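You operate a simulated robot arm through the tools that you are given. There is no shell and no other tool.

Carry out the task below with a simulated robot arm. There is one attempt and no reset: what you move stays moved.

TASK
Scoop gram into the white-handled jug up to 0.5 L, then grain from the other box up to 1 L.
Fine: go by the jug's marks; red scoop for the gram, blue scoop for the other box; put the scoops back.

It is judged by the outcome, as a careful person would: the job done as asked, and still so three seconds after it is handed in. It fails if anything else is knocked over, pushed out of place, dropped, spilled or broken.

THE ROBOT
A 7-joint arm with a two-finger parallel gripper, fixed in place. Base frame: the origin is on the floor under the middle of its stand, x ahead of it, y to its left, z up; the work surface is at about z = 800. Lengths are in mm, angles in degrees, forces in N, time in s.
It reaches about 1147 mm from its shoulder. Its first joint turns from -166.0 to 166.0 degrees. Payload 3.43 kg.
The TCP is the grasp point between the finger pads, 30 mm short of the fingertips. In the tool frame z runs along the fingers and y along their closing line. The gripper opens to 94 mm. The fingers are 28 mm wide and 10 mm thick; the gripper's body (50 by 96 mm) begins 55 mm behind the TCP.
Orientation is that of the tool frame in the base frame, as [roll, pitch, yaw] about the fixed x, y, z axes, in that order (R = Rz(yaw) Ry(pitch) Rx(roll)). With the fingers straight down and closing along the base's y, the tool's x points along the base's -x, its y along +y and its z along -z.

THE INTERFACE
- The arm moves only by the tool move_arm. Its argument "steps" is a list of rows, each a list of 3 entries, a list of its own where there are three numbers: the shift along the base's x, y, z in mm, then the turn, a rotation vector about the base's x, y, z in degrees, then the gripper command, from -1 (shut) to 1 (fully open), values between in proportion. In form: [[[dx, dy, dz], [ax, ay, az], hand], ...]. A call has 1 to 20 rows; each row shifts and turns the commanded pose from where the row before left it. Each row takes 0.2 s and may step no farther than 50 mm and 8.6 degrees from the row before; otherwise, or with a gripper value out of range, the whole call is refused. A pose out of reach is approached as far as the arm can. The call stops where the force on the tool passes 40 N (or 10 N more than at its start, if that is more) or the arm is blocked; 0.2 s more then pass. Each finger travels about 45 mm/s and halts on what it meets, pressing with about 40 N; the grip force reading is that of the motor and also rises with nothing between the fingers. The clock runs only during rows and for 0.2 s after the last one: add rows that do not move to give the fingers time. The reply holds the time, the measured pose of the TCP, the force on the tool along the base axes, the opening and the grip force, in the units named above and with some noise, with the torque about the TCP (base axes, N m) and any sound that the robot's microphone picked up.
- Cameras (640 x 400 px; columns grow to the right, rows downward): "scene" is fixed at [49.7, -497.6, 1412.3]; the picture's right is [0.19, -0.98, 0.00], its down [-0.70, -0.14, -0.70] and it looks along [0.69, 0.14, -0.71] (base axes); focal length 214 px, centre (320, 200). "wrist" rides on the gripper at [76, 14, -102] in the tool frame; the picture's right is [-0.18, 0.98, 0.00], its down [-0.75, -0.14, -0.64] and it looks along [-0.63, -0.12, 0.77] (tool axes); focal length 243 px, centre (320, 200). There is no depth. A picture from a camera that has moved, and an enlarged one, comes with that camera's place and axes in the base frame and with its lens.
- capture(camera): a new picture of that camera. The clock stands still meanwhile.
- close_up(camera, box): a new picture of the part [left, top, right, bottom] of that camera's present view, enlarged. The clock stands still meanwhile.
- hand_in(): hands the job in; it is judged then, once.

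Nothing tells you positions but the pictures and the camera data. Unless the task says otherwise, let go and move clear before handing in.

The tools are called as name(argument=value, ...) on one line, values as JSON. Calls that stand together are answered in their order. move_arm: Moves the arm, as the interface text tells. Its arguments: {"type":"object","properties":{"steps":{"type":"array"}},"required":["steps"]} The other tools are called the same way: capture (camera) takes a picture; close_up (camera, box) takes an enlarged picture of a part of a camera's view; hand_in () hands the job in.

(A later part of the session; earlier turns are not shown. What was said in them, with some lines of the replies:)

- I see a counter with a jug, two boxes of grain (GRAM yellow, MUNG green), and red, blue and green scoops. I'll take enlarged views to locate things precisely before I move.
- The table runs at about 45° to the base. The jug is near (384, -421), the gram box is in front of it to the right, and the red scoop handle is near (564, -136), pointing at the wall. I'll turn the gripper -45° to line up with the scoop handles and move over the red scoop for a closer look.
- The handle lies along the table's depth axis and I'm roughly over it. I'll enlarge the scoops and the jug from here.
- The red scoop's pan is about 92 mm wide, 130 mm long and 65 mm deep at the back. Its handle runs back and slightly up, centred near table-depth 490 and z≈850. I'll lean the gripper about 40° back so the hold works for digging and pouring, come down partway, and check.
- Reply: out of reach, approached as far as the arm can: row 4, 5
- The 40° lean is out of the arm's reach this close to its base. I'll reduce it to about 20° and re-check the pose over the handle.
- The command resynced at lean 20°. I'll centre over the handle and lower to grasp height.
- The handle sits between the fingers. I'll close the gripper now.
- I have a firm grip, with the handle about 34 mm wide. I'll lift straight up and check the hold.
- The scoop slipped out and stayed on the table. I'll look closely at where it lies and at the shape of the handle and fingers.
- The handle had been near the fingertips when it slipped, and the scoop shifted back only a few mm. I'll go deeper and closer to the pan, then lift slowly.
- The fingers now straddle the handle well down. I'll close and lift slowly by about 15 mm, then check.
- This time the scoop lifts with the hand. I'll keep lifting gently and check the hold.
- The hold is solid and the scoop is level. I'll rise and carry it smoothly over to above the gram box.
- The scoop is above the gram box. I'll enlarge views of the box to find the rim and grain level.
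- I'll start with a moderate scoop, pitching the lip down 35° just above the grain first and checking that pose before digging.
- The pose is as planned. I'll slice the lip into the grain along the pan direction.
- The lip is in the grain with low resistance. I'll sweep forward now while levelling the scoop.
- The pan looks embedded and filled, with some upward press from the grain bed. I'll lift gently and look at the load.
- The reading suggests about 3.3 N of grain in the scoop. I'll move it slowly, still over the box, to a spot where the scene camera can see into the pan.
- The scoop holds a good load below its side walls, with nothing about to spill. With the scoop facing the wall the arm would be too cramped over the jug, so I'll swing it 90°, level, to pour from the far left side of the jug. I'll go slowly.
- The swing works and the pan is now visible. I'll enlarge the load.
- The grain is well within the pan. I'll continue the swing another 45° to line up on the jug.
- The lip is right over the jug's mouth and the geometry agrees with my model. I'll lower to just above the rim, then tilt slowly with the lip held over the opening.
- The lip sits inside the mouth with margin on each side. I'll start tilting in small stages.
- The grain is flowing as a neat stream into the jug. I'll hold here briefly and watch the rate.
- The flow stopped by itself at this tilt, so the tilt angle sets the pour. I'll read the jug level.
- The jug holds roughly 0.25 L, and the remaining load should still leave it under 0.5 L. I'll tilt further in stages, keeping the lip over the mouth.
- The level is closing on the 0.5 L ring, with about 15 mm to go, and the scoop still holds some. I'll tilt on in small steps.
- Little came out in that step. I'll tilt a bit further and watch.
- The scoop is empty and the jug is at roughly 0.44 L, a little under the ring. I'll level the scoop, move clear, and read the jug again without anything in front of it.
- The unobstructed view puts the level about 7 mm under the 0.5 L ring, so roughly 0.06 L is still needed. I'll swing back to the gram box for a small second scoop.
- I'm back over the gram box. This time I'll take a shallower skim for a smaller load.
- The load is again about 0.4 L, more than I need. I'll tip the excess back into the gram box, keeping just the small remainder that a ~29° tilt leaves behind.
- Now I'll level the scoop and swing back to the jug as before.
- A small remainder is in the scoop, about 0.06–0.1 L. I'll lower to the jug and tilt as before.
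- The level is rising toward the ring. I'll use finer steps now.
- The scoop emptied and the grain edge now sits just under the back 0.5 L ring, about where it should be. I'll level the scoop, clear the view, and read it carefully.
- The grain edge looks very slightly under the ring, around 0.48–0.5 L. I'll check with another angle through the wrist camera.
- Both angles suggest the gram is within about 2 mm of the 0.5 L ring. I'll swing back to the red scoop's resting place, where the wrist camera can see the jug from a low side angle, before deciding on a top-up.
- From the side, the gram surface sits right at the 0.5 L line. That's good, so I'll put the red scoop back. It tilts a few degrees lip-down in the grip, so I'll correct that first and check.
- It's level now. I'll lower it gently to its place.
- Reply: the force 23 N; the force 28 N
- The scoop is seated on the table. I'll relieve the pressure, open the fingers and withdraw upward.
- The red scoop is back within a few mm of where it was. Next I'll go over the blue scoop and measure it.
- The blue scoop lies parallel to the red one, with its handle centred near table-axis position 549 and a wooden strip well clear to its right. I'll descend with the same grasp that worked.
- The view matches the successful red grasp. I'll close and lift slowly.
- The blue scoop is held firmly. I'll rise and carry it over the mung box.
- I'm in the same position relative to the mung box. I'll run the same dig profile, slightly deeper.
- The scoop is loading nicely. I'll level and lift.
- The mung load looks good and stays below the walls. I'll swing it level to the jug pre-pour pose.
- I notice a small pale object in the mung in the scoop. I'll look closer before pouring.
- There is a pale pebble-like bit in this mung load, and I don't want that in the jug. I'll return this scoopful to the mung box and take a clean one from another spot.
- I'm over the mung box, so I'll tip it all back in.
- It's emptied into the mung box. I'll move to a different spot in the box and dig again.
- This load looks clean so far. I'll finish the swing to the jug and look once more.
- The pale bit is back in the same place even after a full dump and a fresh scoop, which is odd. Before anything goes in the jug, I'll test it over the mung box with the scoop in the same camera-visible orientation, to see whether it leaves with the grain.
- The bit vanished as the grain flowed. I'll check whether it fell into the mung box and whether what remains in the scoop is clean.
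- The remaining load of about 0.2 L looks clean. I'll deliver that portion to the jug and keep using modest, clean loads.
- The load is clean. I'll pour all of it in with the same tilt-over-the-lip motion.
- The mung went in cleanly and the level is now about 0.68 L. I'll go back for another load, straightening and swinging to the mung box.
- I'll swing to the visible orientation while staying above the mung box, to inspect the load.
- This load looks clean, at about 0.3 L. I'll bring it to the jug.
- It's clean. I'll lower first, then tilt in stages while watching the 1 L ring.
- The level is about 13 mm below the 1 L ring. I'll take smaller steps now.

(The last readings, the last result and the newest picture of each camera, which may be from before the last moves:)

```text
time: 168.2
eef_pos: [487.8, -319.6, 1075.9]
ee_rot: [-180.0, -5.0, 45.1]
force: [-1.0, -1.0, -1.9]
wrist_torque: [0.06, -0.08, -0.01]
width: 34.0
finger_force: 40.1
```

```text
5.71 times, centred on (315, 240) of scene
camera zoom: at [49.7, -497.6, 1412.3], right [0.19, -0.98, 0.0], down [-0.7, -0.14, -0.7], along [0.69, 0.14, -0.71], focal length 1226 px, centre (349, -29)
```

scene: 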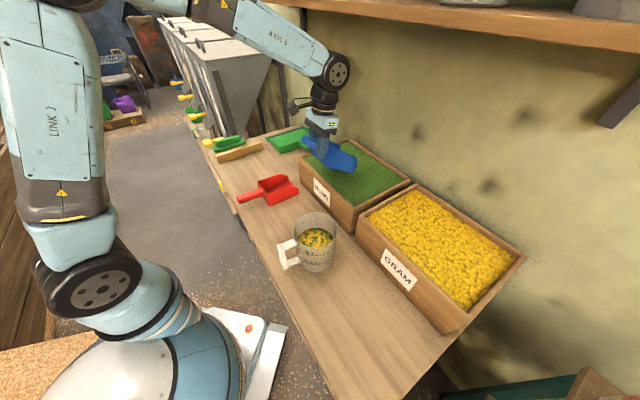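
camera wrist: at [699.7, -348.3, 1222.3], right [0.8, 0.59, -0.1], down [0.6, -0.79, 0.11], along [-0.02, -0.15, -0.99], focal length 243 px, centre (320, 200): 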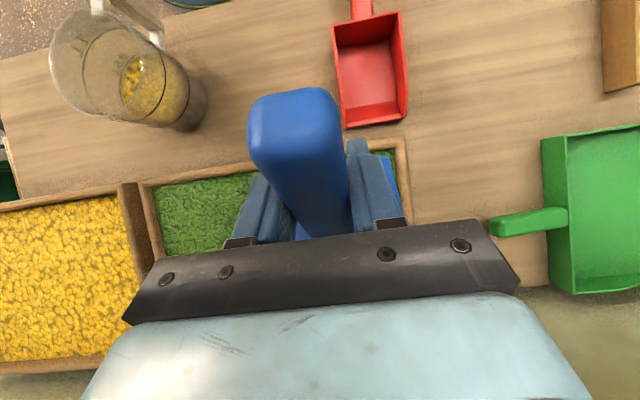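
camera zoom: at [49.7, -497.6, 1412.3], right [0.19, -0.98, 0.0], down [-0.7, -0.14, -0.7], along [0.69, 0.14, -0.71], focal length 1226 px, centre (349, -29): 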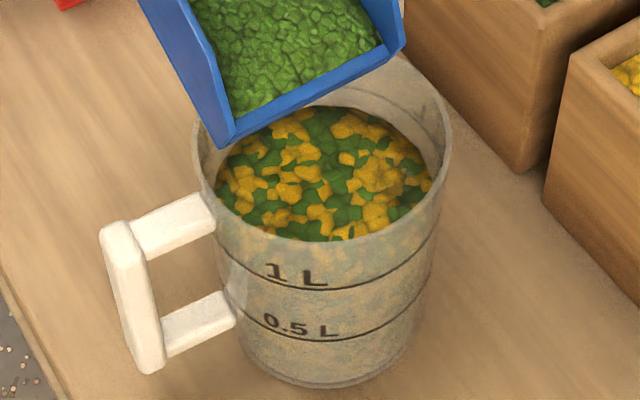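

move_arm(steps=[[[-4.2, -4.2, 7], [2.12, -2.12, 0], -1], [[0, 0, 0], [0, 0, 0], -1], [[0, 0, 0], [0, 0, 0], -1]])

close_up(camera="scene", box=[285, 205, 345, 275])

move_arm(steps=[[[-4.3, -4.3, 6.8], [2.12, -2.12, 0], -1], [[0, 0, 0], [0, 0, 0], -1], [[0, 0, 0], [0, 0, 0], -1]])

close_up(camera="scene", box=[285, 205, 345, 275])

```text
time: 169.0
eef_pos: [482.7, -321.9, 1083.4]
ee_rot: [-180.0, -8.0, 45.0]
force: [-0.2, -0.3, -2.6]
wrist_torque: [0.07, -0.1, 0.03]
width: 34.0
finger_force: 39.8
```

```text
5.71 times, centred on (315, 240) of scene
camera zoom: at [49.7, -497.6, 1412.3], right [0.19, -0.98, 0.0], down [-0.7, -0.14, -0.7], along [0.69, 0.14, -0.71], focal length 1226 px, centre (349, -29)
```

zoom: 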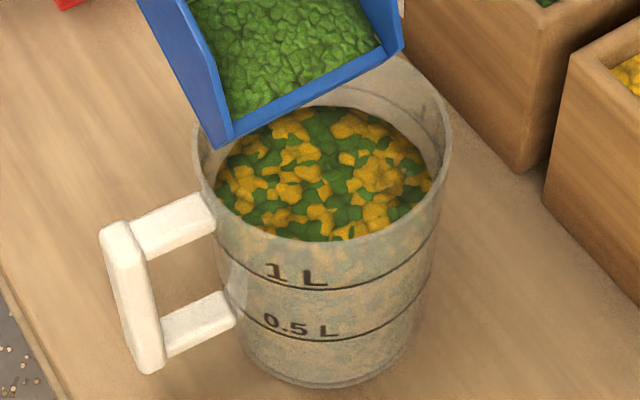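

```text
time: 169.8
eef_pos: [479.8, -326.6, 1088.7]
ee_rot: [180.0, -10.9, 44.9]
force: [0.6, -0.3, -1.2]
wrist_torque: [0.08, -0.07, -0.02]
width: 33.9
finger_force: 40.4
```

```text
5.71 times, centred on (315, 240) of scene
camera zoom: at [49.7, -497.6, 1412.3], right [0.19, -0.98, 0.0], down [-0.7, -0.14, -0.7], along [0.69, 0.14, -0.71], focal length 1226 px, centre (349, -29)
```

zoom: 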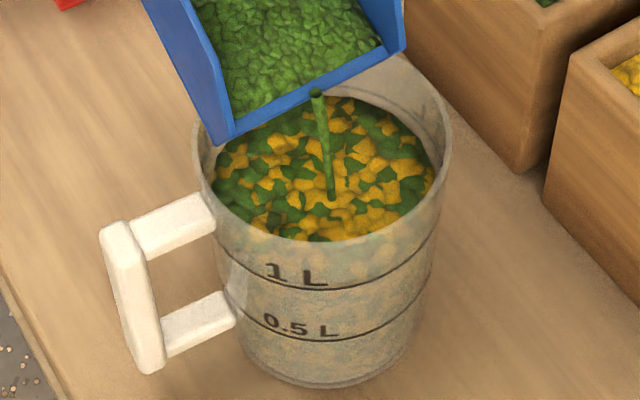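

Flow has started. I'll hold and watch it settle.

move_arm(steps=[[[0, 0, 0], [0, 0, 0], -1]])

close_up(camera="scene", box=[285, 205, 345, 275])

move_arm(steps=[[[0, 0, 0], [0, 0, 0], -1]])

close_up(camera="scene", box=[285, 205, 345, 275])

```text
time: 170.2
eef_pos: [480.0, -327.3, 1090.0]
ee_rot: [-180.0, -10.9, 45.0]
force: [-0.1, 1.1, -2.3]
wrist_torque: [0.06, -0.04, -0.01]
width: 33.9
finger_force: 39.5
```

```text
5.71 times, centred on (315, 240) of scene
camera zoom: at [49.7, -497.6, 1412.3], right [0.19, -0.98, 0.0], down [-0.7, -0.14, -0.7], along [0.69, 0.14, -0.71], focal length 1226 px, centre (349, -29)
```

zoom: 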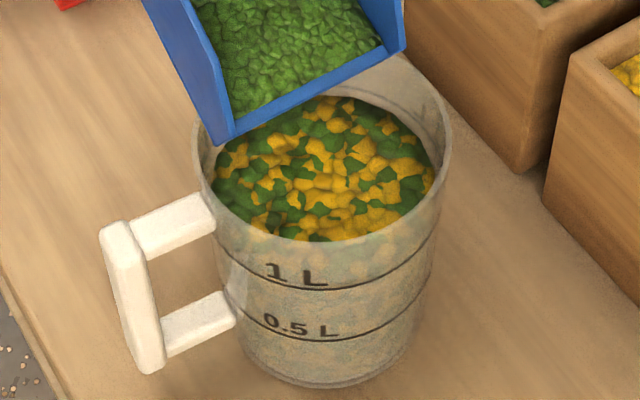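

```text
time: 170.6
eef_pos: [479.9, -326.0, 1089.6]
ee_rot: [-179.9, -11.0, 45.0]
force: [-0.1, -0.6, -1.9]
wrist_torque: [0.06, -0.09, 0.0]
width: 33.9
finger_force: 40.0
```

```text
5.71 times, centred on (315, 240) of scene
camera zoom: at [49.7, -497.6, 1412.3], right [0.19, -0.98, 0.0], down [-0.7, -0.14, -0.7], along [0.69, 0.14, -0.71], focal length 1226 px, centre (349, -29)
```

zoom: 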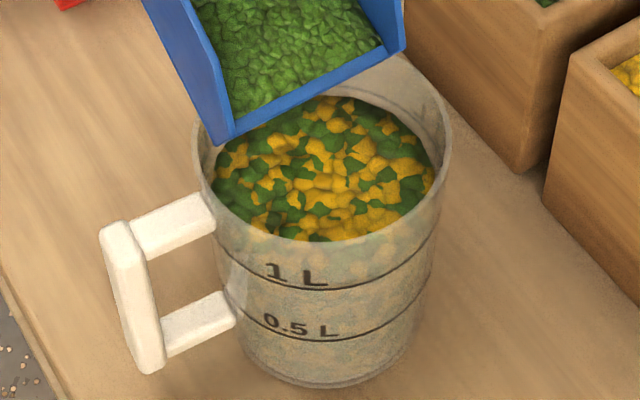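

close_up(camera="scene", box=[310, 205, 340, 240])

```text
11.43 times, centred on (325, 222) of scene
camera zoom: at [49.7, -497.6, 1412.3], right [0.19, -0.98, 0.0], down [-0.7, -0.14, -0.7], along [0.69, 0.14, -0.71], focal length 2451 px, centre (263, -57)
```

zoom: 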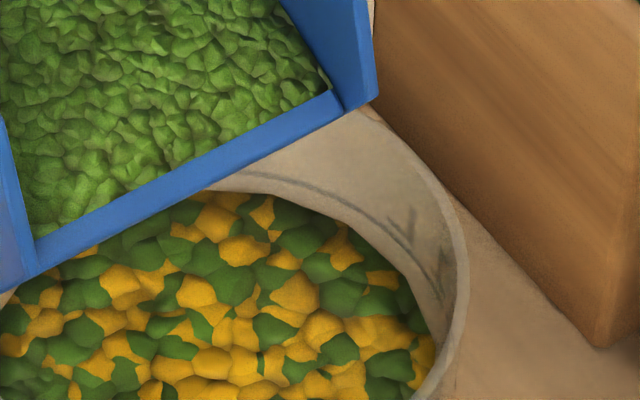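

Only about 4–5 mm to go. I'll use 1° steps now.

move_arm(steps=[[[-1.5, -1.5, 2.1], [0.71, -0.71, 0], -1], [[0, 0, 0], [0, 0, 0], -1]])

close_up(camera="scene", box=[310, 205, 340, 240])

move_arm(steps=[[[-1.5, -1.5, 2.1], [0.71, -0.71, 0], -1], [[0, 0, 0], [0, 0, 0], -1]])

close_up(camera="scene", box=[310, 205, 340, 240])

```text
time: 171.2
eef_pos: [478.0, -327.6, 1092.2]
ee_rot: [-179.9, -12.1, 45.0]
force: [0.8, -0.6, -1.0]
wrist_torque: [0.04, -0.02, 0.01]
width: 33.5
finger_force: 40.5
```

```text
11.43 times, centred on (325, 222) of scene
camera zoom: at [49.7, -497.6, 1412.3], right [0.19, -0.98, 0.0], down [-0.7, -0.14, -0.7], along [0.69, 0.14, -0.71], focal length 2451 px, centre (263, -57)
```

zoom: 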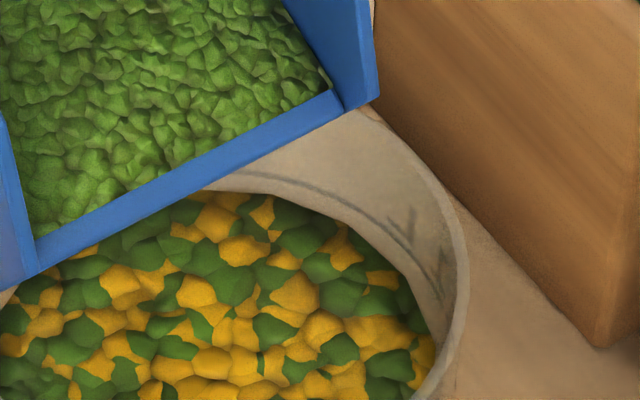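

```text
time: 171.8
eef_pos: [476.2, -329.5, 1093.0]
ee_rot: [179.9, -13.0, 45.0]
force: [-0.4, 0.1, -1.9]
wrist_torque: [0.01, -0.1, 0.02]
width: 33.9
finger_force: 40.1
```

```text
11.43 times, centred on (325, 222) of scene
camera zoom: at [49.7, -497.6, 1412.3], right [0.19, -0.98, 0.0], down [-0.7, -0.14, -0.7], along [0.69, 0.14, -0.71], focal length 2451 px, centre (263, -57)
```

zoom: 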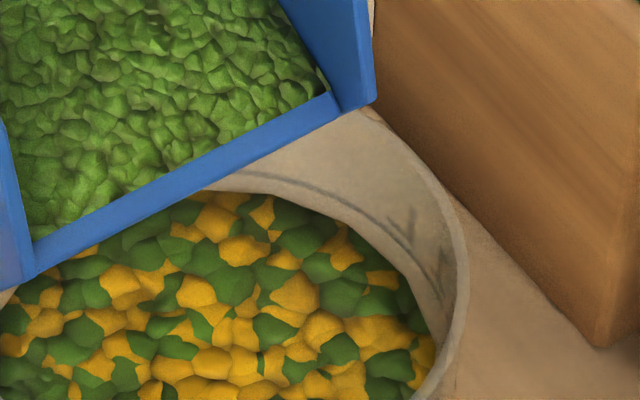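

move_arm(steps=[[[-1.5, -1.5, 2], [0.71, -0.71, 0], -1], [[0, 0, 0], [0, 0, 0], -1]])

close_up(camera="scene", box=[310, 205, 340, 240])

move_arm(steps=[[[-1.5, -1.5, 2], [0.71, -0.71, 0], -1], [[0, 0, 0], [0, 0, 0], -1]])

close_up(camera="scene", box=[310, 205, 340, 240])

```text
time: 172.4
eef_pos: [475.2, -329.5, 1095.3]
ee_rot: [180.0, -14.1, 45.0]
force: [-0.1, 1.0, -0.9]
wrist_torque: [0.1, 0.01, 0.03]
width: 33.5
finger_force: 39.4
```

```text
11.43 times, centred on (325, 222) of scene
camera zoom: at [49.7, -497.6, 1412.3], right [0.19, -0.98, 0.0], down [-0.7, -0.14, -0.7], along [0.69, 0.14, -0.71], focal length 2451 px, centre (263, -57)
```

zoom: 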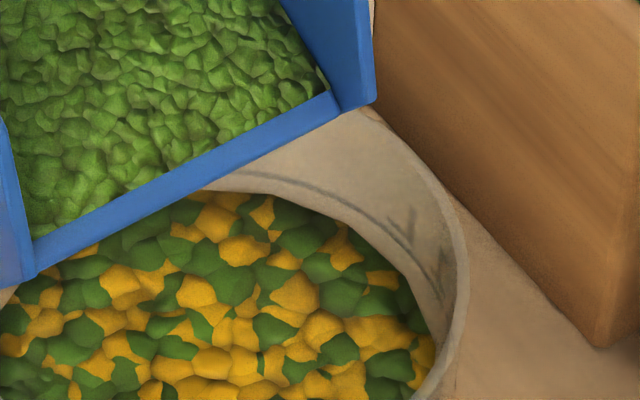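

```text
time: 173.0
eef_pos: [473.7, -332.5, 1097.3]
ee_rot: [179.9, -15.0, 45.1]
force: [-0.4, -0.9, -2.6]
wrist_torque: [0.04, -0.06, -0.02]
width: 33.7
finger_force: 40.2
```

```text
11.43 times, centred on (325, 222) of scene
camera zoom: at [49.7, -497.6, 1412.3], right [0.19, -0.98, 0.0], down [-0.7, -0.14, -0.7], along [0.69, 0.14, -0.71], focal length 2451 px, centre (263, -57)
```

zoom: 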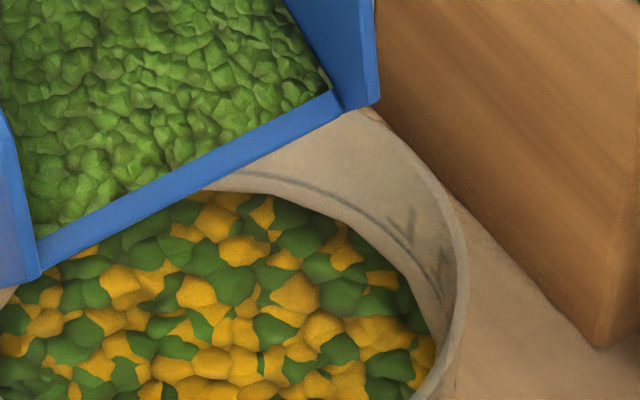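

close_up(camera="scene", box=[318, 216, 332, 230])

close_up(camera="scene", box=[265, 165, 365, 275])

```text
16.00 times, centred on (325, 223) of scene
camera zoom: at [49.7, -497.6, 1412.3], right [0.19, -0.98, 0.0], down [-0.7, -0.14, -0.7], along [0.69, 0.14, -0.71], focal length 3432 px, centre (240, -168)
```

zoom: 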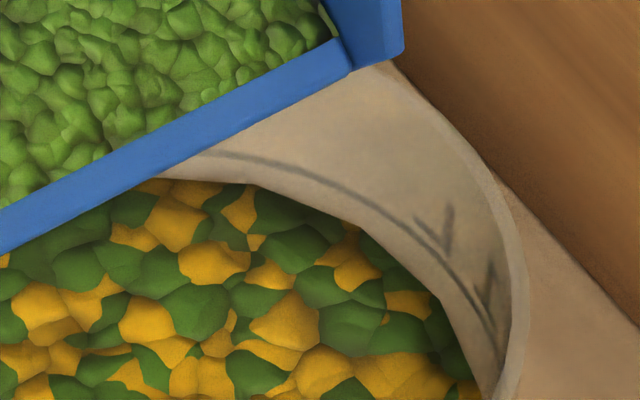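

```text
3.64 times, centred on (315, 220) of scene
camera zoom: at [49.7, -497.6, 1412.3], right [0.19, -0.98, 0.0], down [-0.7, -0.14, -0.7], along [0.69, 0.14, -0.71], focal length 780 px, centre (338, 127)
```

zoom: 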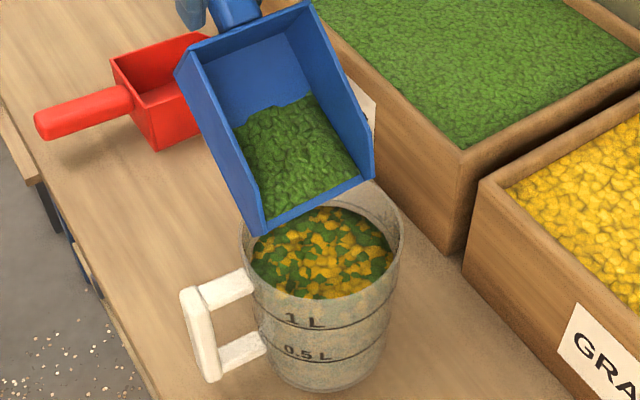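

I'm at about 0.957 L, and the next slide may release more than the ~0.04 L still needed. I'll use a quick tilt-and-return pulse to meter it.

move_arm(steps=[[[-4.2, -4.2, 4.9], [1.768, -1.768, 0], -1], [[12, 12, -15.4], [-5.3, 5.3, 0], -1], [[0, 0, 0], [0, 0, 0], -1]])

close_up(camera="scene", box=[310, 205, 340, 240])

```text
time: 173.8
eef_pos: [480.5, -323.8, 1087.5]
ee_rot: [179.9, -10.0, 45.0]
force: [0.4, 0.5, -1.8]
wrist_torque: [0.07, -0.09, -0.02]
width: 33.9
finger_force: 40.5
```

```text
11.43 times, centred on (325, 222) of scene
camera zoom: at [49.7, -497.6, 1412.3], right [0.19, -0.98, 0.0], down [-0.7, -0.14, -0.7], along [0.69, 0.14, -0.71], focal length 2451 px, centre (263, -57)
```

zoom: 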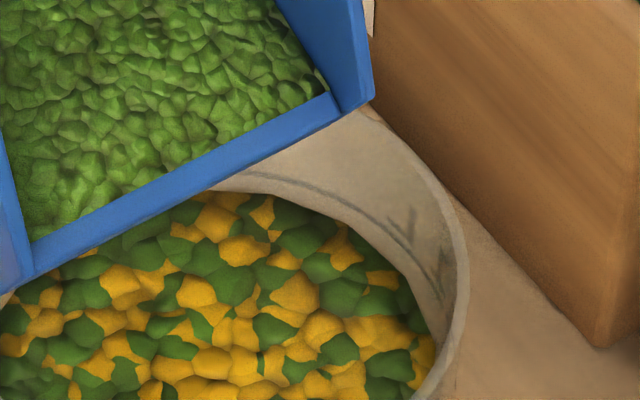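

move_arm(steps=[[[-12, -12, 15.4], [5.3, -5.3, 0], -1], [[-4.3, -4.3, 4.6], [1.768, -1.768, 0], -1], [[13.3, 13.3, -15.9], [-5.66, 5.66, 0], -1], [[0, 0, 0], [0, 0, 0], -1]])

close_up(camera="scene", box=[310, 205, 340, 240])

```text
time: 174.8
eef_pos: [478.1, -328.2, 1090.5]
ee_rot: [-180.0, -12.1, 45.0]
force: [-0.3, -0.7, -0.9]
wrist_torque: [0.07, -0.07, 0.03]
width: 33.8
finger_force: 39.9
```

```text
11.43 times, centred on (325, 222) of scene
camera zoom: at [49.7, -497.6, 1412.3], right [0.19, -0.98, 0.0], down [-0.7, -0.14, -0.7], along [0.69, 0.14, -0.71], focal length 2451 px, centre (263, -57)
```

zoom: 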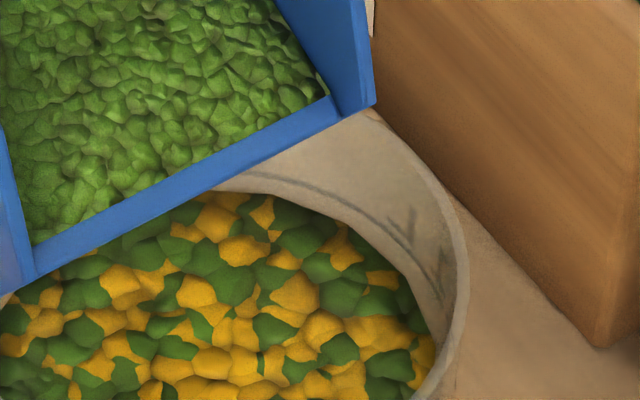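

move_arm(steps=[[[-13.3, -13.3, 15.9], [5.66, -5.66, 0], -1], [[-3.5, -3.5, 3.5], [1.414, -1.414, 0], -1], [[13.5, 13.5, -15], [-5.66, 5.66, 0], -1], [[0, 0, 0], [0, 0, 0], -1]])

close_up(camera="scene", box=[310, 205, 340, 240])

```text
time: 175.8
eef_pos: [476.7, -331.1, 1093.7]
ee_rot: [180.0, -14.1, 44.9]
force: [0.5, -0.8, -0.9]
wrist_torque: [0.07, -0.04, -0.03]
width: 33.6
finger_force: 40.0
```

```text
11.43 times, centred on (325, 222) of scene
camera zoom: at [49.7, -497.6, 1412.3], right [0.19, -0.98, 0.0], down [-0.7, -0.14, -0.7], along [0.69, 0.14, -0.71], focal length 2451 px, centre (263, -57)
```

zoom: 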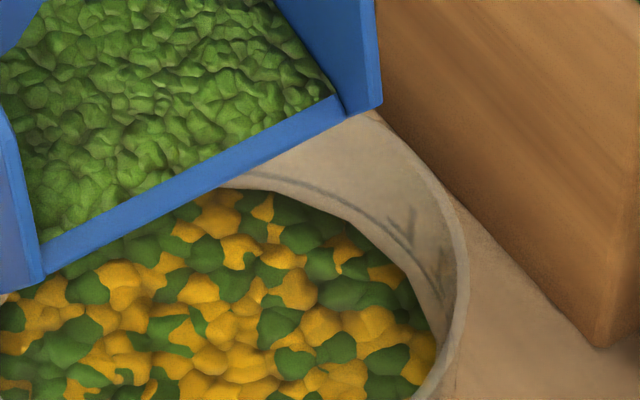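

A little more went in. I'll measure again.

close_up(camera="scene", box=[318, 216, 332, 230])

close_up(camera="scene", box=[265, 165, 365, 275])

```text
16.00 times, centred on (325, 223) of scene
camera zoom: at [49.7, -497.6, 1412.3], right [0.19, -0.98, 0.0], down [-0.7, -0.14, -0.7], along [0.69, 0.14, -0.71], focal length 3432 px, centre (240, -168)
```

zoom: 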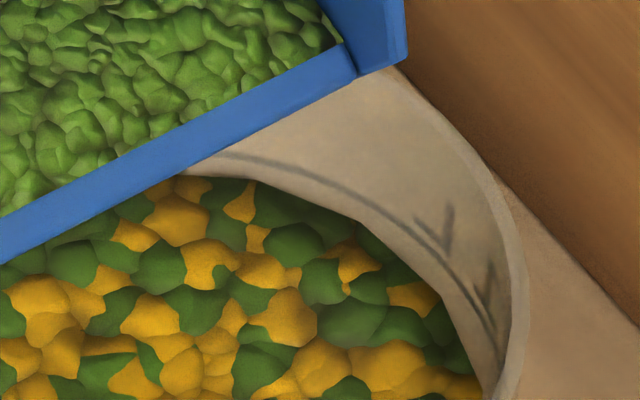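

```text
3.64 times, centred on (315, 220) of scene
camera zoom: at [49.7, -497.6, 1412.3], right [0.19, -0.98, 0.0], down [-0.7, -0.14, -0.7], along [0.69, 0.14, -0.71], focal length 780 px, centre (338, 127)
```

zoom: 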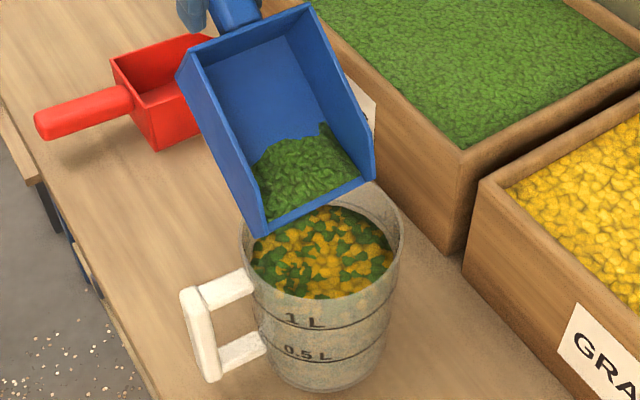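

move_arm(steps=[[[-13.5, -13.5, 15], [5.66, -5.66, 0], -1], [[13.5, 13.5, -15], [-5.66, 5.66, 0], -1], [[0, 0, 0], [0, 0, 0], -1]])

close_up(camera="scene", box=[318, 216, 332, 230])

close_up(camera="scene", box=[265, 165, 365, 275])

```text
time: 176.6
eef_pos: [475.3, -330.2, 1093.0]
ee_rot: [-180.0, -14.0, 45.1]
force: [0.3, 0.6, -1.7]
wrist_torque: [0.05, -0.06, -0.04]
width: 34.1
finger_force: 40.3
```

```text
16.00 times, centred on (325, 223) of scene
camera zoom: at [49.7, -497.6, 1412.3], right [0.19, -0.98, 0.0], down [-0.7, -0.14, -0.7], along [0.69, 0.14, -0.71], focal length 3432 px, centre (240, -168)
```

zoom: 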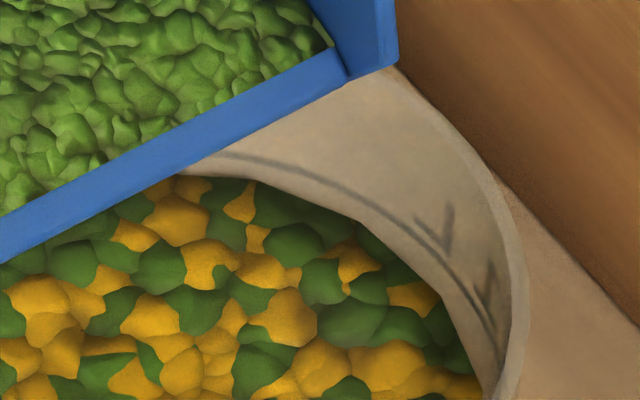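

```text
3.64 times, centred on (315, 220) of scene
camera zoom: at [49.7, -497.6, 1412.3], right [0.19, -0.98, 0.0], down [-0.7, -0.14, -0.7], along [0.69, 0.14, -0.71], focal length 780 px, centre (338, 127)
```

zoom: 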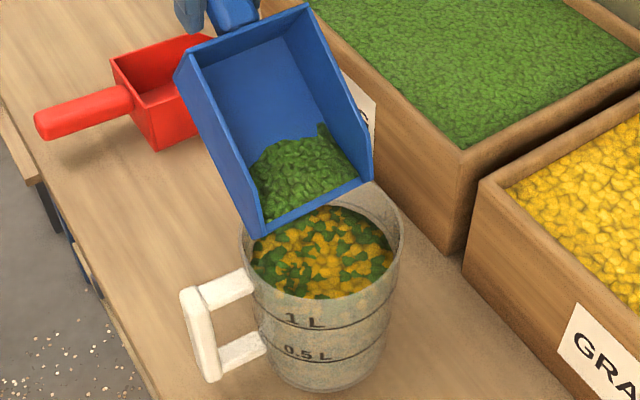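

The residue in the scoop now looks about equal to what's missing (~0.03 L). I'll pulse to the slide angle.

move_arm(steps=[[[-13.5, -13.5, 15], [5.66, -5.66, 0], -1], [[-4.2, -4.2, 4], [1.7, -1.7, 0], -1], [[13.5, 13.5, -14], [-5.66, 5.66, 0], -1], [[0, 0, 0], [0, 0, 0], -1]])

close_up(camera="scene", box=[318, 216, 332, 230])

close_up(camera="scene", box=[265, 165, 365, 275])

```text
time: 177.6
eef_pos: [472.5, -334.8, 1098.9]
ee_rot: [-180.0, -16.4, 45.0]
force: [0.9, -0.1, -1.1]
wrist_torque: [0.0, -0.05, -0.01]
width: 33.9
finger_force: 40.5
```

```text
16.00 times, centred on (325, 223) of scene
camera zoom: at [49.7, -497.6, 1412.3], right [0.19, -0.98, 0.0], down [-0.7, -0.14, -0.7], along [0.69, 0.14, -0.71], focal length 3432 px, centre (240, -168)
```

zoom: 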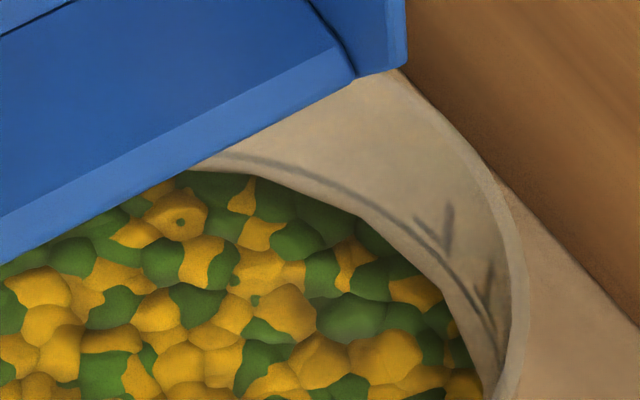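

```text
3.64 times, centred on (315, 220) of scene
camera zoom: at [49.7, -497.6, 1412.3], right [0.19, -0.98, 0.0], down [-0.7, -0.14, -0.7], along [0.69, 0.14, -0.71], focal length 780 px, centre (338, 127)
```

zoom: 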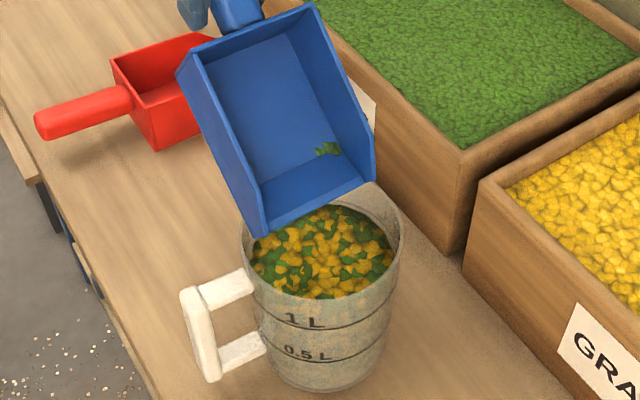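

Nearly empty. I'll tip the last few grains in and then clear the view.

move_arm(steps=[[[-12, -12, 12], [4.95, -4.95, 0], -1], [[-12, -12, 10], [4.6, -4.6, 0], -1], [[-4, -4, 3], [1.5, -1.5, 0], -1], [[0, 0, 0], [0, 0, 0], -1], [[0, 0, 0], [0, 0, 0], -1]])

close_up(camera="scene", box=[265, 165, 365, 275])

move_arm(steps=[[[4, 4, 6], [-2, 2, 0], -1], [[8, 8, 2], [-4.5, 4.5, 0], -1], [[9, 9, 0], [-5, 5, 0], -1], [[9, 9, 0], [-5, 5, 0], -1], [[9, 9, 0], [-5, 5, 0], -1], [[9, 9, 0], [-5, 5, 0], -1], [[9, 9, 0], [-5, 5, 0], -1], [[6, 6, 0], [-3.5, 3.5, 0], -1], [[3, 3, 0], [-1.5, 1.5, 0], -1], [[0, 0, 0], [0, 0, 0], -1]])

close_up(camera="scene", box=[298, 205, 338, 245])

capture(camera="scene")

```text
time: 178.8
eef_pos: [443.4, -363.1, 1124.0]
ee_rot: [-179.9, -32.1, 45.0]
force: [0.2, 0.0, -1.7]
wrist_torque: [-0.01, 0.0, -0.03]
width: 33.9
finger_force: 39.7
```

```text
3.64 times, centred on (315, 220) of scene
camera zoom: at [49.7, -497.6, 1412.3], right [0.19, -0.98, 0.0], down [-0.7, -0.14, -0.7], along [0.69, 0.14, -0.71], focal length 780 px, centre (338, 127)
```

zoom: 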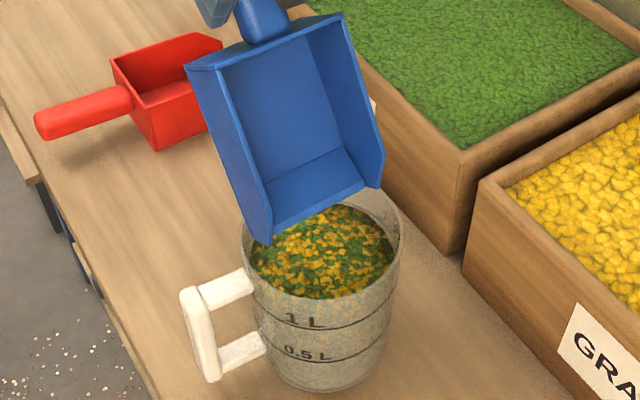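

```text
time: 181.0
eef_pos: [508.0, -296.8, 1131.6]
ee_rot: [180.0, 19.6, 45.1]
force: [0.7, 0.9, -1.5]
wrist_torque: [0.06, -0.05, 0.01]
width: 33.6
finger_force: 39.7
```

```text
10.00 times, centred on (318, 225) of scene
camera zoom: at [49.7, -497.6, 1412.3], right [0.19, -0.98, 0.0], down [-0.7, -0.14, -0.7], along [0.69, 0.14, -0.71], focal length 2145 px, centre (340, -50)
```

zoom: 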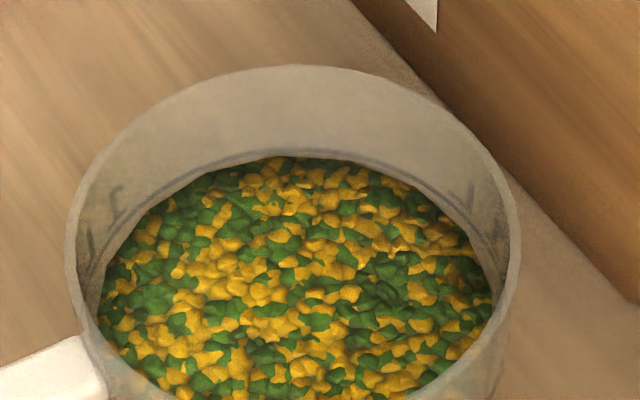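

```text
taken
```

scene: 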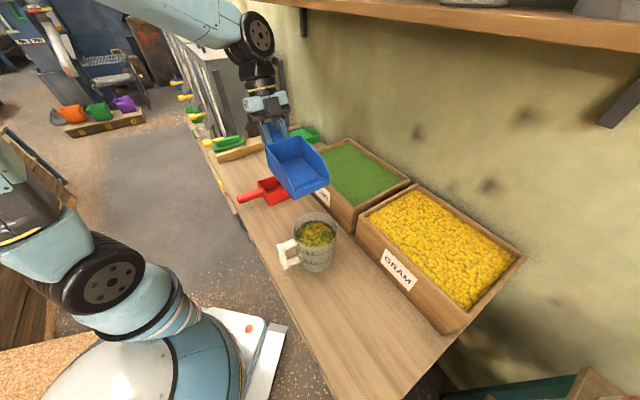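

The surface now sits within about 1 mm of the 1 L ring, and nothing has spilled. I'll swing the empty blue scoop back to its place.

move_arm(steps=[[[4, 5.5, 0], [0, 0, 1.5], -1], [[9.4, 12.7, -2], [0, 0, 3.5], -1], [[13.36, 18.2, -4], [0, 0, 5], -1], [[13.36, 18.2, -4], [0, 0, 5], -1], [[13.36, 18.2, -4], [0, 0, 5], -1], [[13.36, 18.2, -4], [0, 0, 5], -1], [[13.36, 18.2, -4], [0, 0, 5], -1], [[13.36, 18.2, -4], [0, 0, 5], -1], [[13.36, 18.2, -4], [0, 0, 5], -1], [[13.36, 18.2, -4], [0, 0, 5], -1], [[13.36, 18.2, -4], [0, 0, 5], -1], [[13.36, 18.2, -4], [0, 0, 5], -1], [[13.36, 18.2, -4], [0, 0, 5], -1], [[13.36, 18.2, -4], [0, 0, 5], -1], [[13.36, 18.2, -4], [0, 0, 5], -1], [[13.36, 18.2, -4], [0, 0, 5], -1], [[13.36, 18.2, -4], [0, 0, 5], -1], [[13.36, 18.2, -4], [0, 0, 5], -1], [[9.4, 12.7, -2], [0, 0, 3.5], -1], [[4, 5.5, 0], [0, 0, 1.5], -1]])

capture(camera="wrist")

capture(camera="scene")

close_up(camera="scene", box=[285, 205, 345, 275])

```text
time: 185.2
eef_pos: [749.9, 30.2, 1064.3]
ee_rot: [179.9, 19.5, 135.1]
force: [0.8, 0.2, -1.0]
wrist_torque: [0.04, 0.05, 0.0]
width: 33.8
finger_force: 40.5
```

```text
taken
camera wrist: at [685.4, 114.9, 1135.6], right [0.82, 0.57, 0.06], down [0.25, -0.45, 0.86], along [0.52, -0.68, -0.51], focal length 243 px, centre (320, 200)
```

wrist: 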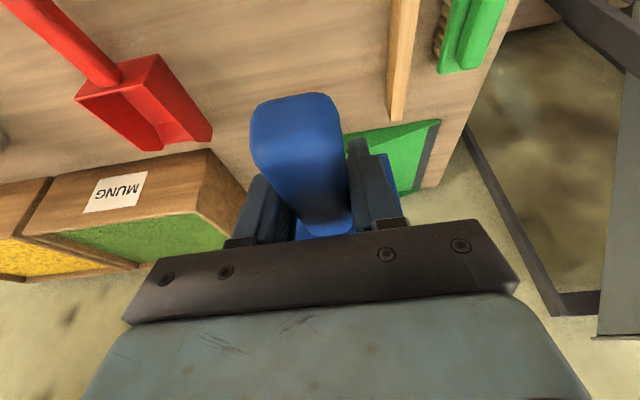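

```text
taken
```

scene: 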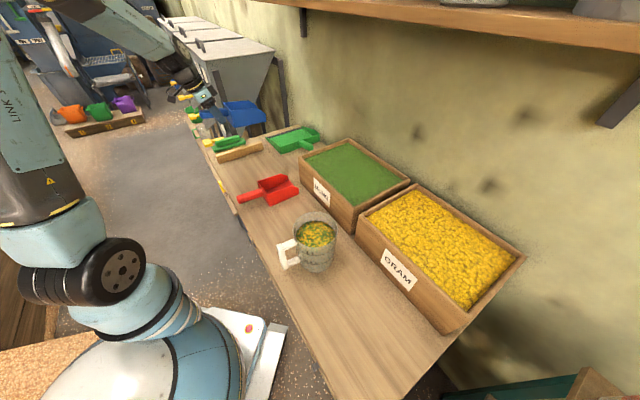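

```text
5.71 times, centred on (315, 240) of scene
camera zoom: at [49.7, -497.6, 1412.3], right [0.19, -0.98, 0.0], down [-0.7, -0.14, -0.7], along [0.69, 0.14, -0.71], focal length 1226 px, centre (349, -29)
```

zoom: 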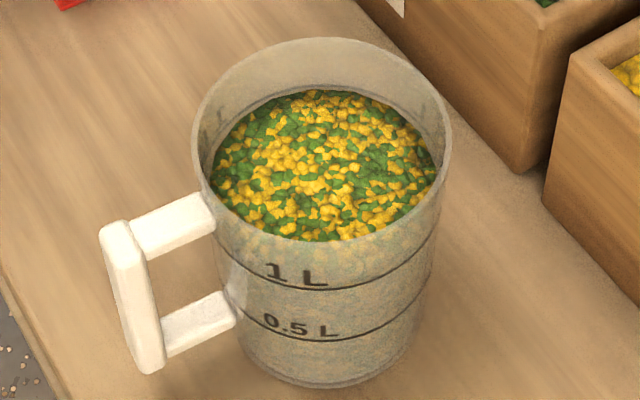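

The jug reads 1 L. Now I'll lower the blue scoop most of the way and check its tilt and position.

move_arm(steps=[[[-1.3, 0.5, -15], [0, 0, 0], -1], [[0, 0, -30], [-1.06, -1.06, 0], -1], [[0, 0, -35], [-1.06, -1.06, 0], -1], [[0, 0, -35], [0, 0, 0], -1], [[0, 0, -30], [0, 0, 0], -1], [[0, 0, -20], [0, 0, 0], -1], [[0, 0, 0], [0, 0, 0], -1]])

close_up(camera="scene", box=[205, 125, 285, 185])

capture(camera="wrist")

```text
time: 186.8
eef_pos: [748.6, 28.5, 899.0]
ee_rot: [180.0, 22.6, 135.1]
force: [-0.9, -0.2, -1.1]
wrist_torque: [0.04, 0.01, -0.02]
width: 33.6
finger_force: 40.3
```

```text
6.67 times, centred on (245, 155) of scene
camera zoom: at [49.7, -497.6, 1412.3], right [0.19, -0.98, 0.0], down [-0.7, -0.14, -0.7], along [0.69, 0.14, -0.71], focal length 1430 px, centre (820, 500)
```

zoom: 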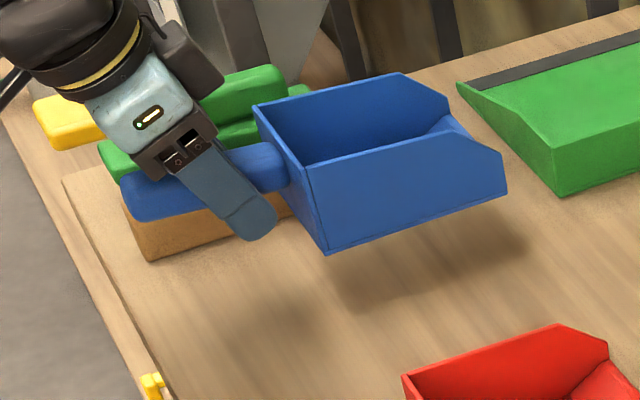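

```text
taken
camera wrist: at [681.9, 116.4, 964.2], right [0.81, 0.58, 0.07], down [0.22, -0.42, 0.88], along [0.54, -0.7, -0.47], focal length 243 px, centre (320, 200)
```

wrist: 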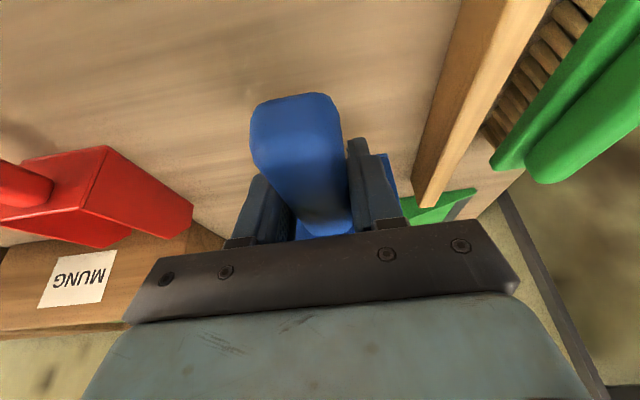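

It's level. I'll lower it gently until it touches down.

move_arm(steps=[[[0, 0, -12], [0, 0, 0], -1], [[0, 0, -16], [0, 0, 0], -1], [[0, 0, -14], [0, 0, 0], -1], [[0, 0, -8], [0, 0, 0], -1], [[0, 0, -3], [0, 0, 0], -1], [[0, 0, 0], [0, 0, 0], -1]])

move_arm(steps=[[[0, 0, -1.5], [0, 0, 0], -1], [[0, 0, 0], [0, 0, 0], -1]])

move_arm(steps=[[[0, 0, -1.2], [0, 0, 0], -1], [[0, 0, 0], [0, 0, 0], -1]])

close_up(camera="scene", box=[205, 125, 285, 185])

```text
time: 188.2
eef_pos: [748.8, 31.0, 846.7]
ee_rot: [179.9, 22.5, 135.1]
force: [0.1, 0.3, -2.2]
wrist_torque: [0.02, 0.03, 0.02]
width: 33.8
finger_force: 39.6
```

```text
time: 188.8
eef_pos: [749.8, 32.4, 845.4]
ee_rot: [-179.9, 22.5, 135.0]
force: [-0.2, 0.5, -2.1]
wrist_torque: [0.05, 0.02, 0.02]
width: 33.5
finger_force: 40.3
```

```text
time: 189.4
eef_pos: [748.7, 32.1, 844.7]
ee_rot: [-179.9, 22.6, 135.2]
force: [1.1, -1.7, 9.8]
wrist_torque: [-0.53, -0.51, 0.0]
width: 33.8
finger_force: 40.4
```

```text
6.67 times, centred on (245, 155) of scene
camera zoom: at [49.7, -497.6, 1412.3], right [0.19, -0.98, 0.0], down [-0.7, -0.14, -0.7], along [0.69, 0.14, -0.71], focal length 1430 px, centre (820, 500)
```

zoom: 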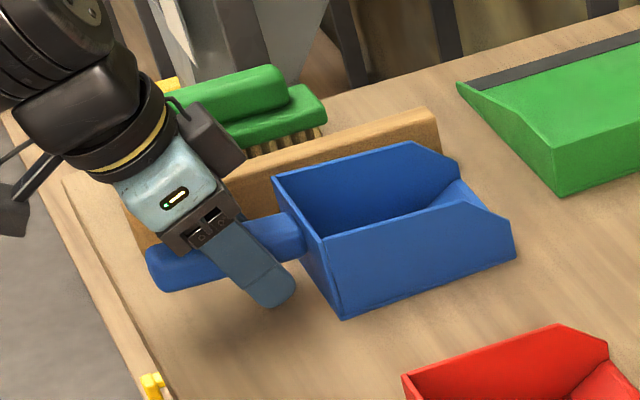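

The front has touched lightly. I'll level it a touch and settle the back edge, then release.

move_arm(steps=[[[0, 0, -0.8], [-0.85, -0.85, 0], -1], [[0, 0, -0.6], [0, 0, 0], -1], [[0, 0, 0], [0, 0, 0], -1]])

close_up(camera="scene", box=[205, 125, 285, 185])

```text
time: 190.2
eef_pos: [748.8, 31.2, 844.3]
ee_rot: [179.8, 23.8, 135.1]
force: [-5.1, 10.3, 27.5]
wrist_torque: [-0.42, -0.39, 0.06]
width: 33.8
finger_force: 39.6
```

```text
6.67 times, centred on (245, 155) of scene
camera zoom: at [49.7, -497.6, 1412.3], right [0.19, -0.98, 0.0], down [-0.7, -0.14, -0.7], along [0.69, 0.14, -0.71], focal length 1430 px, centre (820, 500)
```

zoom: 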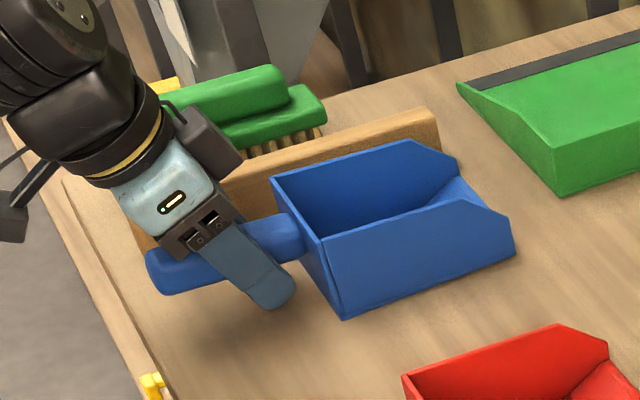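

It's seated flat. I'll relieve the pressure, open the fingers, and withdraw straight up.

move_arm(steps=[[[0, 0, 1.4], [0, 0, 0], -1], [[0, 0, 0], [0, 0, 0], -0.3], [[0, 0, 0], [0, 0, 0], 0.2], [[0, 0, 0], [0, 0, 0], 0.6], [[0, 0, 0], [0, 0, 0], 1], [[0, 0, 0], [0, 0, 0], 1], [[0, 0, 0], [0, 0, 0], 1]])

move_arm(steps=[[[0, 0, 8], [0, 0, 0], 1], [[0, 0, 15], [0, 0, 0], 1], [[0, 0, 25], [0, 0, 0], 1], [[0, 0, 35], [0, 0, 0], 1], [[0, 0, 40], [0, 0, 0], 1], [[0, 0, 40], [0, 0, 0], 1], [[0, 0, 40], [0, 0, 0], 1], [[0, 0, 25], [0, 0, 0], 1], [[0, 0, 0], [0, 0, 0], 1]])

capture(camera="scene")

capture(camera="wrist")

close_up(camera="scene", box=[200, 120, 330, 220])

```text
time: 191.8
eef_pos: [747.9, 29.9, 844.0]
ee_rot: [180.0, 23.7, 135.1]
force: [-0.8, 0.6, -1.2]
wrist_torque: [0.03, 0.02, 0.02]
width: 94.0
finger_force: 0.0
```

```text
time: 193.8
eef_pos: [748.2, 30.3, 1074.3]
ee_rot: [-179.8, 23.7, 135.1]
force: [0.1, -1.1, 0.4]
wrist_torque: [0.02, -0.02, 0.02]
width: 94.0
finger_force: 0.1
```

```text
taken
```

scene: 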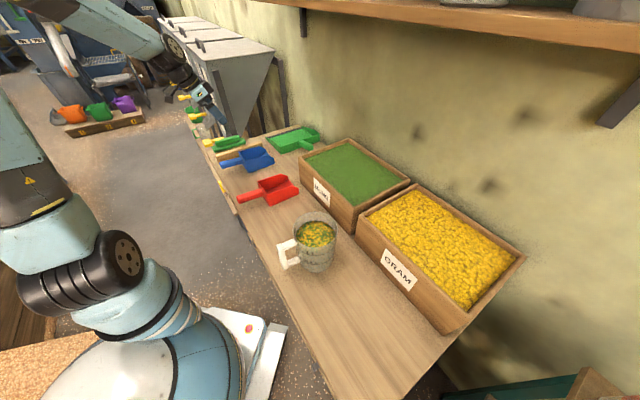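

```text
taken
camera wrist: at [679.9, 120.0, 1138.0], right [0.81, 0.58, 0.07], down [0.21, -0.4, 0.89], along [0.54, -0.71, -0.45], focal length 243 px, centre (320, 200)
```

wrist: 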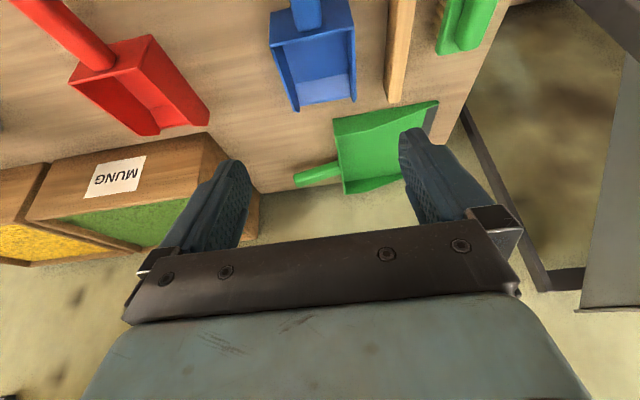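

```text
4.00 times, centred on (265, 170) of scene
camera zoom: at [49.7, -497.6, 1412.3], right [0.19, -0.98, 0.0], down [-0.7, -0.14, -0.7], along [0.69, 0.14, -0.71], focal length 858 px, centre (540, 320)
```

zoom: 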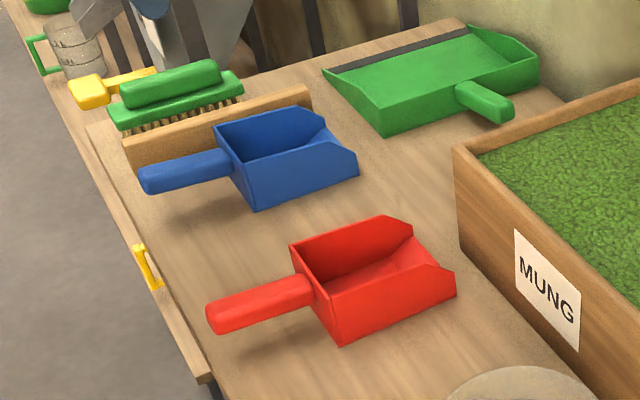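

Both scoops are back in place. I'll take a last side look at the jug's 1 L mark from a spot clear of everything.

move_arm(steps=[[[-12, -12, 0], [0, 0, 0], 1], [[-25, -24, 0], [0, 0, 0], 1], [[-30, -29, 0], [0, 0, 0], 1], [[-30, -29, -10], [0, 0, 0], 1], [[-30, -29, -20], [0, 0, 0], 1], [[-28, -27, -25], [0, 0, 0], 1], [[-15, -14, -15], [0, 0, 0], 1], [[-6, -6, 0], [0, 0, 0], 1], [[0, 0, 0], [0, 0, 0], 1]])

capture(camera="wrist")

close_up(camera="wrist", box=[0, 60, 140, 260])

close_up(camera="scene", box=[298, 205, 338, 245])

```text
time: 195.8
eef_pos: [573.1, -139.1, 1002.7]
ee_rot: [180.0, 23.7, 135.1]
force: [-0.3, 0.0, -0.1]
wrist_torque: [0.01, -0.04, 0.03]
width: 93.9
finger_force: 0.0
```

```text
taken
camera wrist: at [504.1, -50.6, 1065.8], right [0.81, 0.58, 0.07], down [0.21, -0.4, 0.89], along [0.54, -0.71, -0.45], focal length 243 px, centre (320, 200)
```

wrist: 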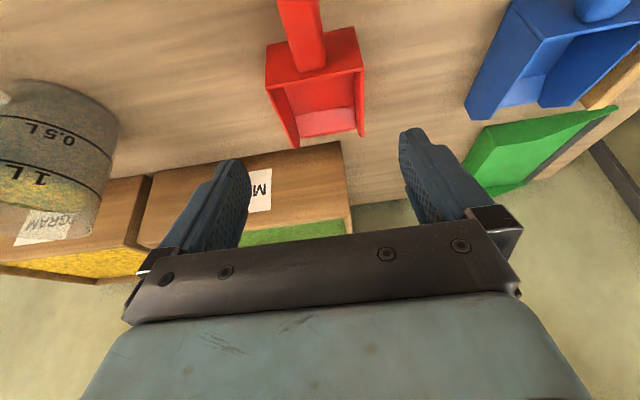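

```text
2.00 times, centred on (70, 160) of wrist
camera zoom: at [504.1, -50.6, 1065.8], right [0.81, 0.58, 0.07], down [0.21, -0.4, 0.89], along [0.54, -0.71, -0.45], focal length 485 px, centre (820, 280)
```

zoom: 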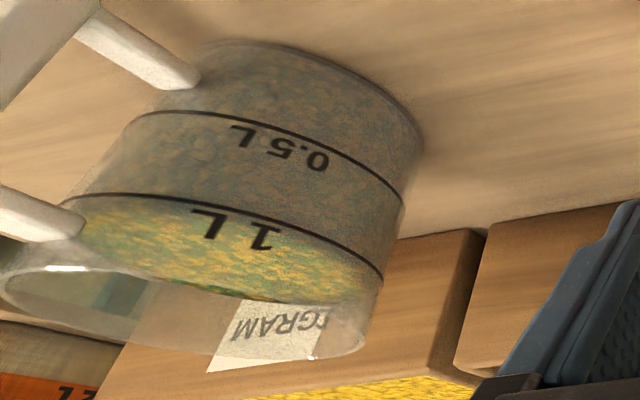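

```text
10.00 times, centred on (318, 225) of scene
camera zoom: at [49.7, -497.6, 1412.3], right [0.19, -0.98, 0.0], down [-0.7, -0.14, -0.7], along [0.69, 0.14, -0.71], focal length 2145 px, centre (340, -50)
```

zoom: 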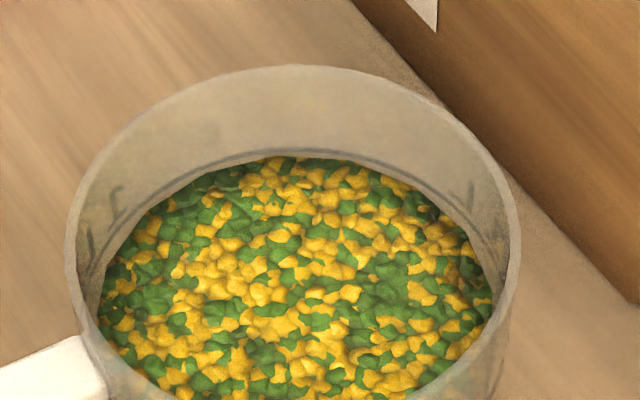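

From the side the grain's near edge meets the 1 L line. I'll do a final scan of the table for stray grain.

close_up(camera="scene", box=[230, 170, 400, 300])

close_up(camera="scene", box=[300, 230, 480, 390])

close_up(camera="scene", box=[290, 120, 530, 320])

```text
3.08 times, centred on (315, 235) of scene
camera zoom: at [49.7, -497.6, 1412.3], right [0.19, -0.98, 0.0], down [-0.7, -0.14, -0.7], along [0.69, 0.14, -0.71], focal length 660 px, centre (335, 92)
```

zoom: 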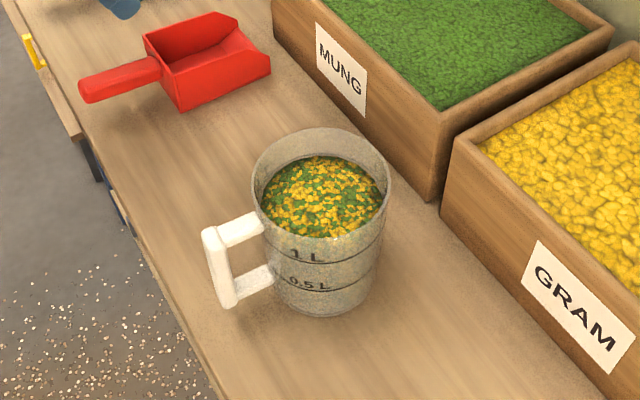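

```text
2.50 times, centred on (390, 310) of scene
camera zoom: at [49.7, -497.6, 1412.3], right [0.19, -0.98, 0.0], down [-0.7, -0.14, -0.7], along [0.69, 0.14, -0.71], focal length 536 px, centre (145, -75)
```

zoom: 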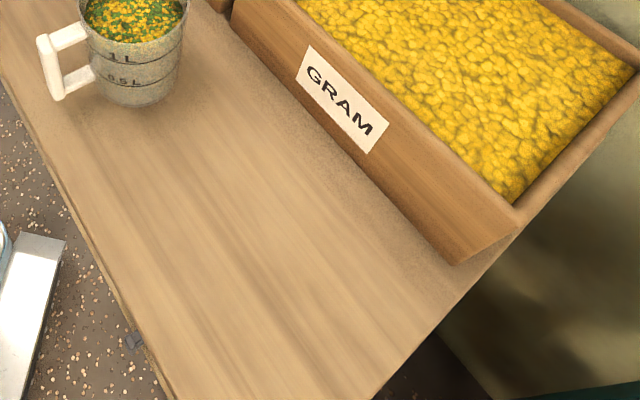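

```text
2.00 times, centred on (410, 220) of scene
camera zoom: at [49.7, -497.6, 1412.3], right [0.19, -0.98, 0.0], down [-0.7, -0.14, -0.7], along [0.69, 0.14, -0.71], focal length 429 px, centre (140, 160)
```

zoom: 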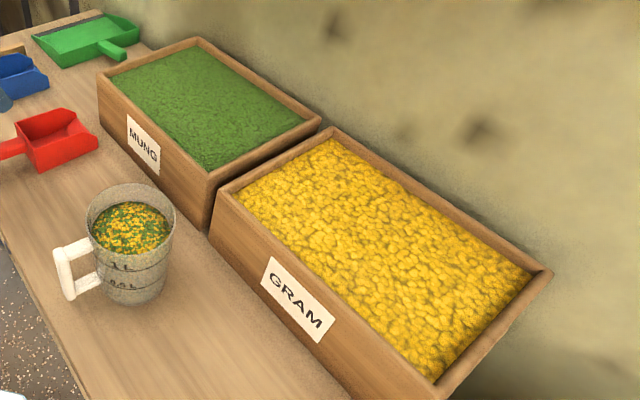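

The table is clean, the jug is at 1 L, and both scoops are back. I'll raise the arm well clear before handing in.

move_arm(steps=[[[0, 0, 20], [0, 0, 0], 1], [[0, 0, 40], [0, 0, 0], 1], [[0, 0, 40], [0, 0, 0], 1], [[0, 0, 20], [0, 0, 0], 1], [[0, 0, 0], [0, 0, 0], 1], [[0, 0, 0], [0, 0, 0], 1]])

capture(camera="scene")

```text
time: 197.2
eef_pos: [571.3, -140.5, 1120.5]
ee_rot: [180.0, 23.7, 135.1]
force: [-0.7, 0.4, 0.5]
wrist_torque: [-0.02, 0.01, 0.0]
width: 94.1
finger_force: 0.0
```

```text
taken
```

scene: 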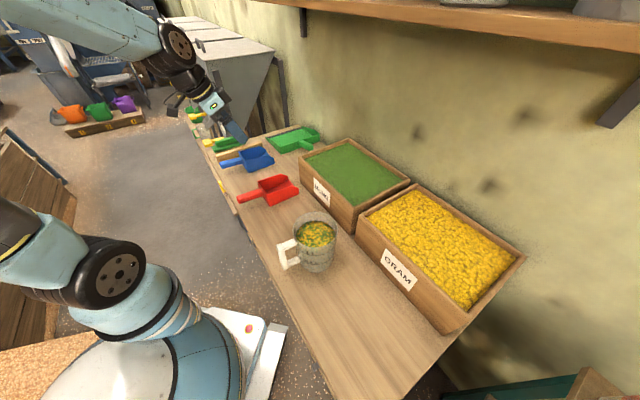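

The jug holds gram to about the 0.5 L mark and mung on top up to 1 L. Both scoops are back, the arm is clear, and I see no spilled grain, so I'm handing in.

hand_in()

```text
The job is handed in.
```

I've handed the job in. The white-handled jug has gram up to about the 0.5 L mark, then mung from the other box up to the 1 L mark.

- **Levels:** Read against the rings from two camera angles, the gram stopped about 1–2 mm under the 0.5 L line (roughly 0.485–0.49 L). The final surface is within about 1 mm of the 1 L line.
- **Scoops:** I used the red scoop for gram and the blue for mung, and both are back within a few millimetres of where they started. My first try at lifting the red scoop slipped, and it slid about 6 mm on the table before I re-gripped it. Nothing fell.
- **Pale bit in the mung:** A small pebble-like speck showed in the first mung scoop, so I tipped that load back into the mung box. It showed again in the next scoop, so I poured off the top of that one over the box until it was gone. I only poured mung that looked clean, but I never saw where the speck went or confirmed what it was.
- **Table:** I saw no stray grain on the table, and nothing else was moved.
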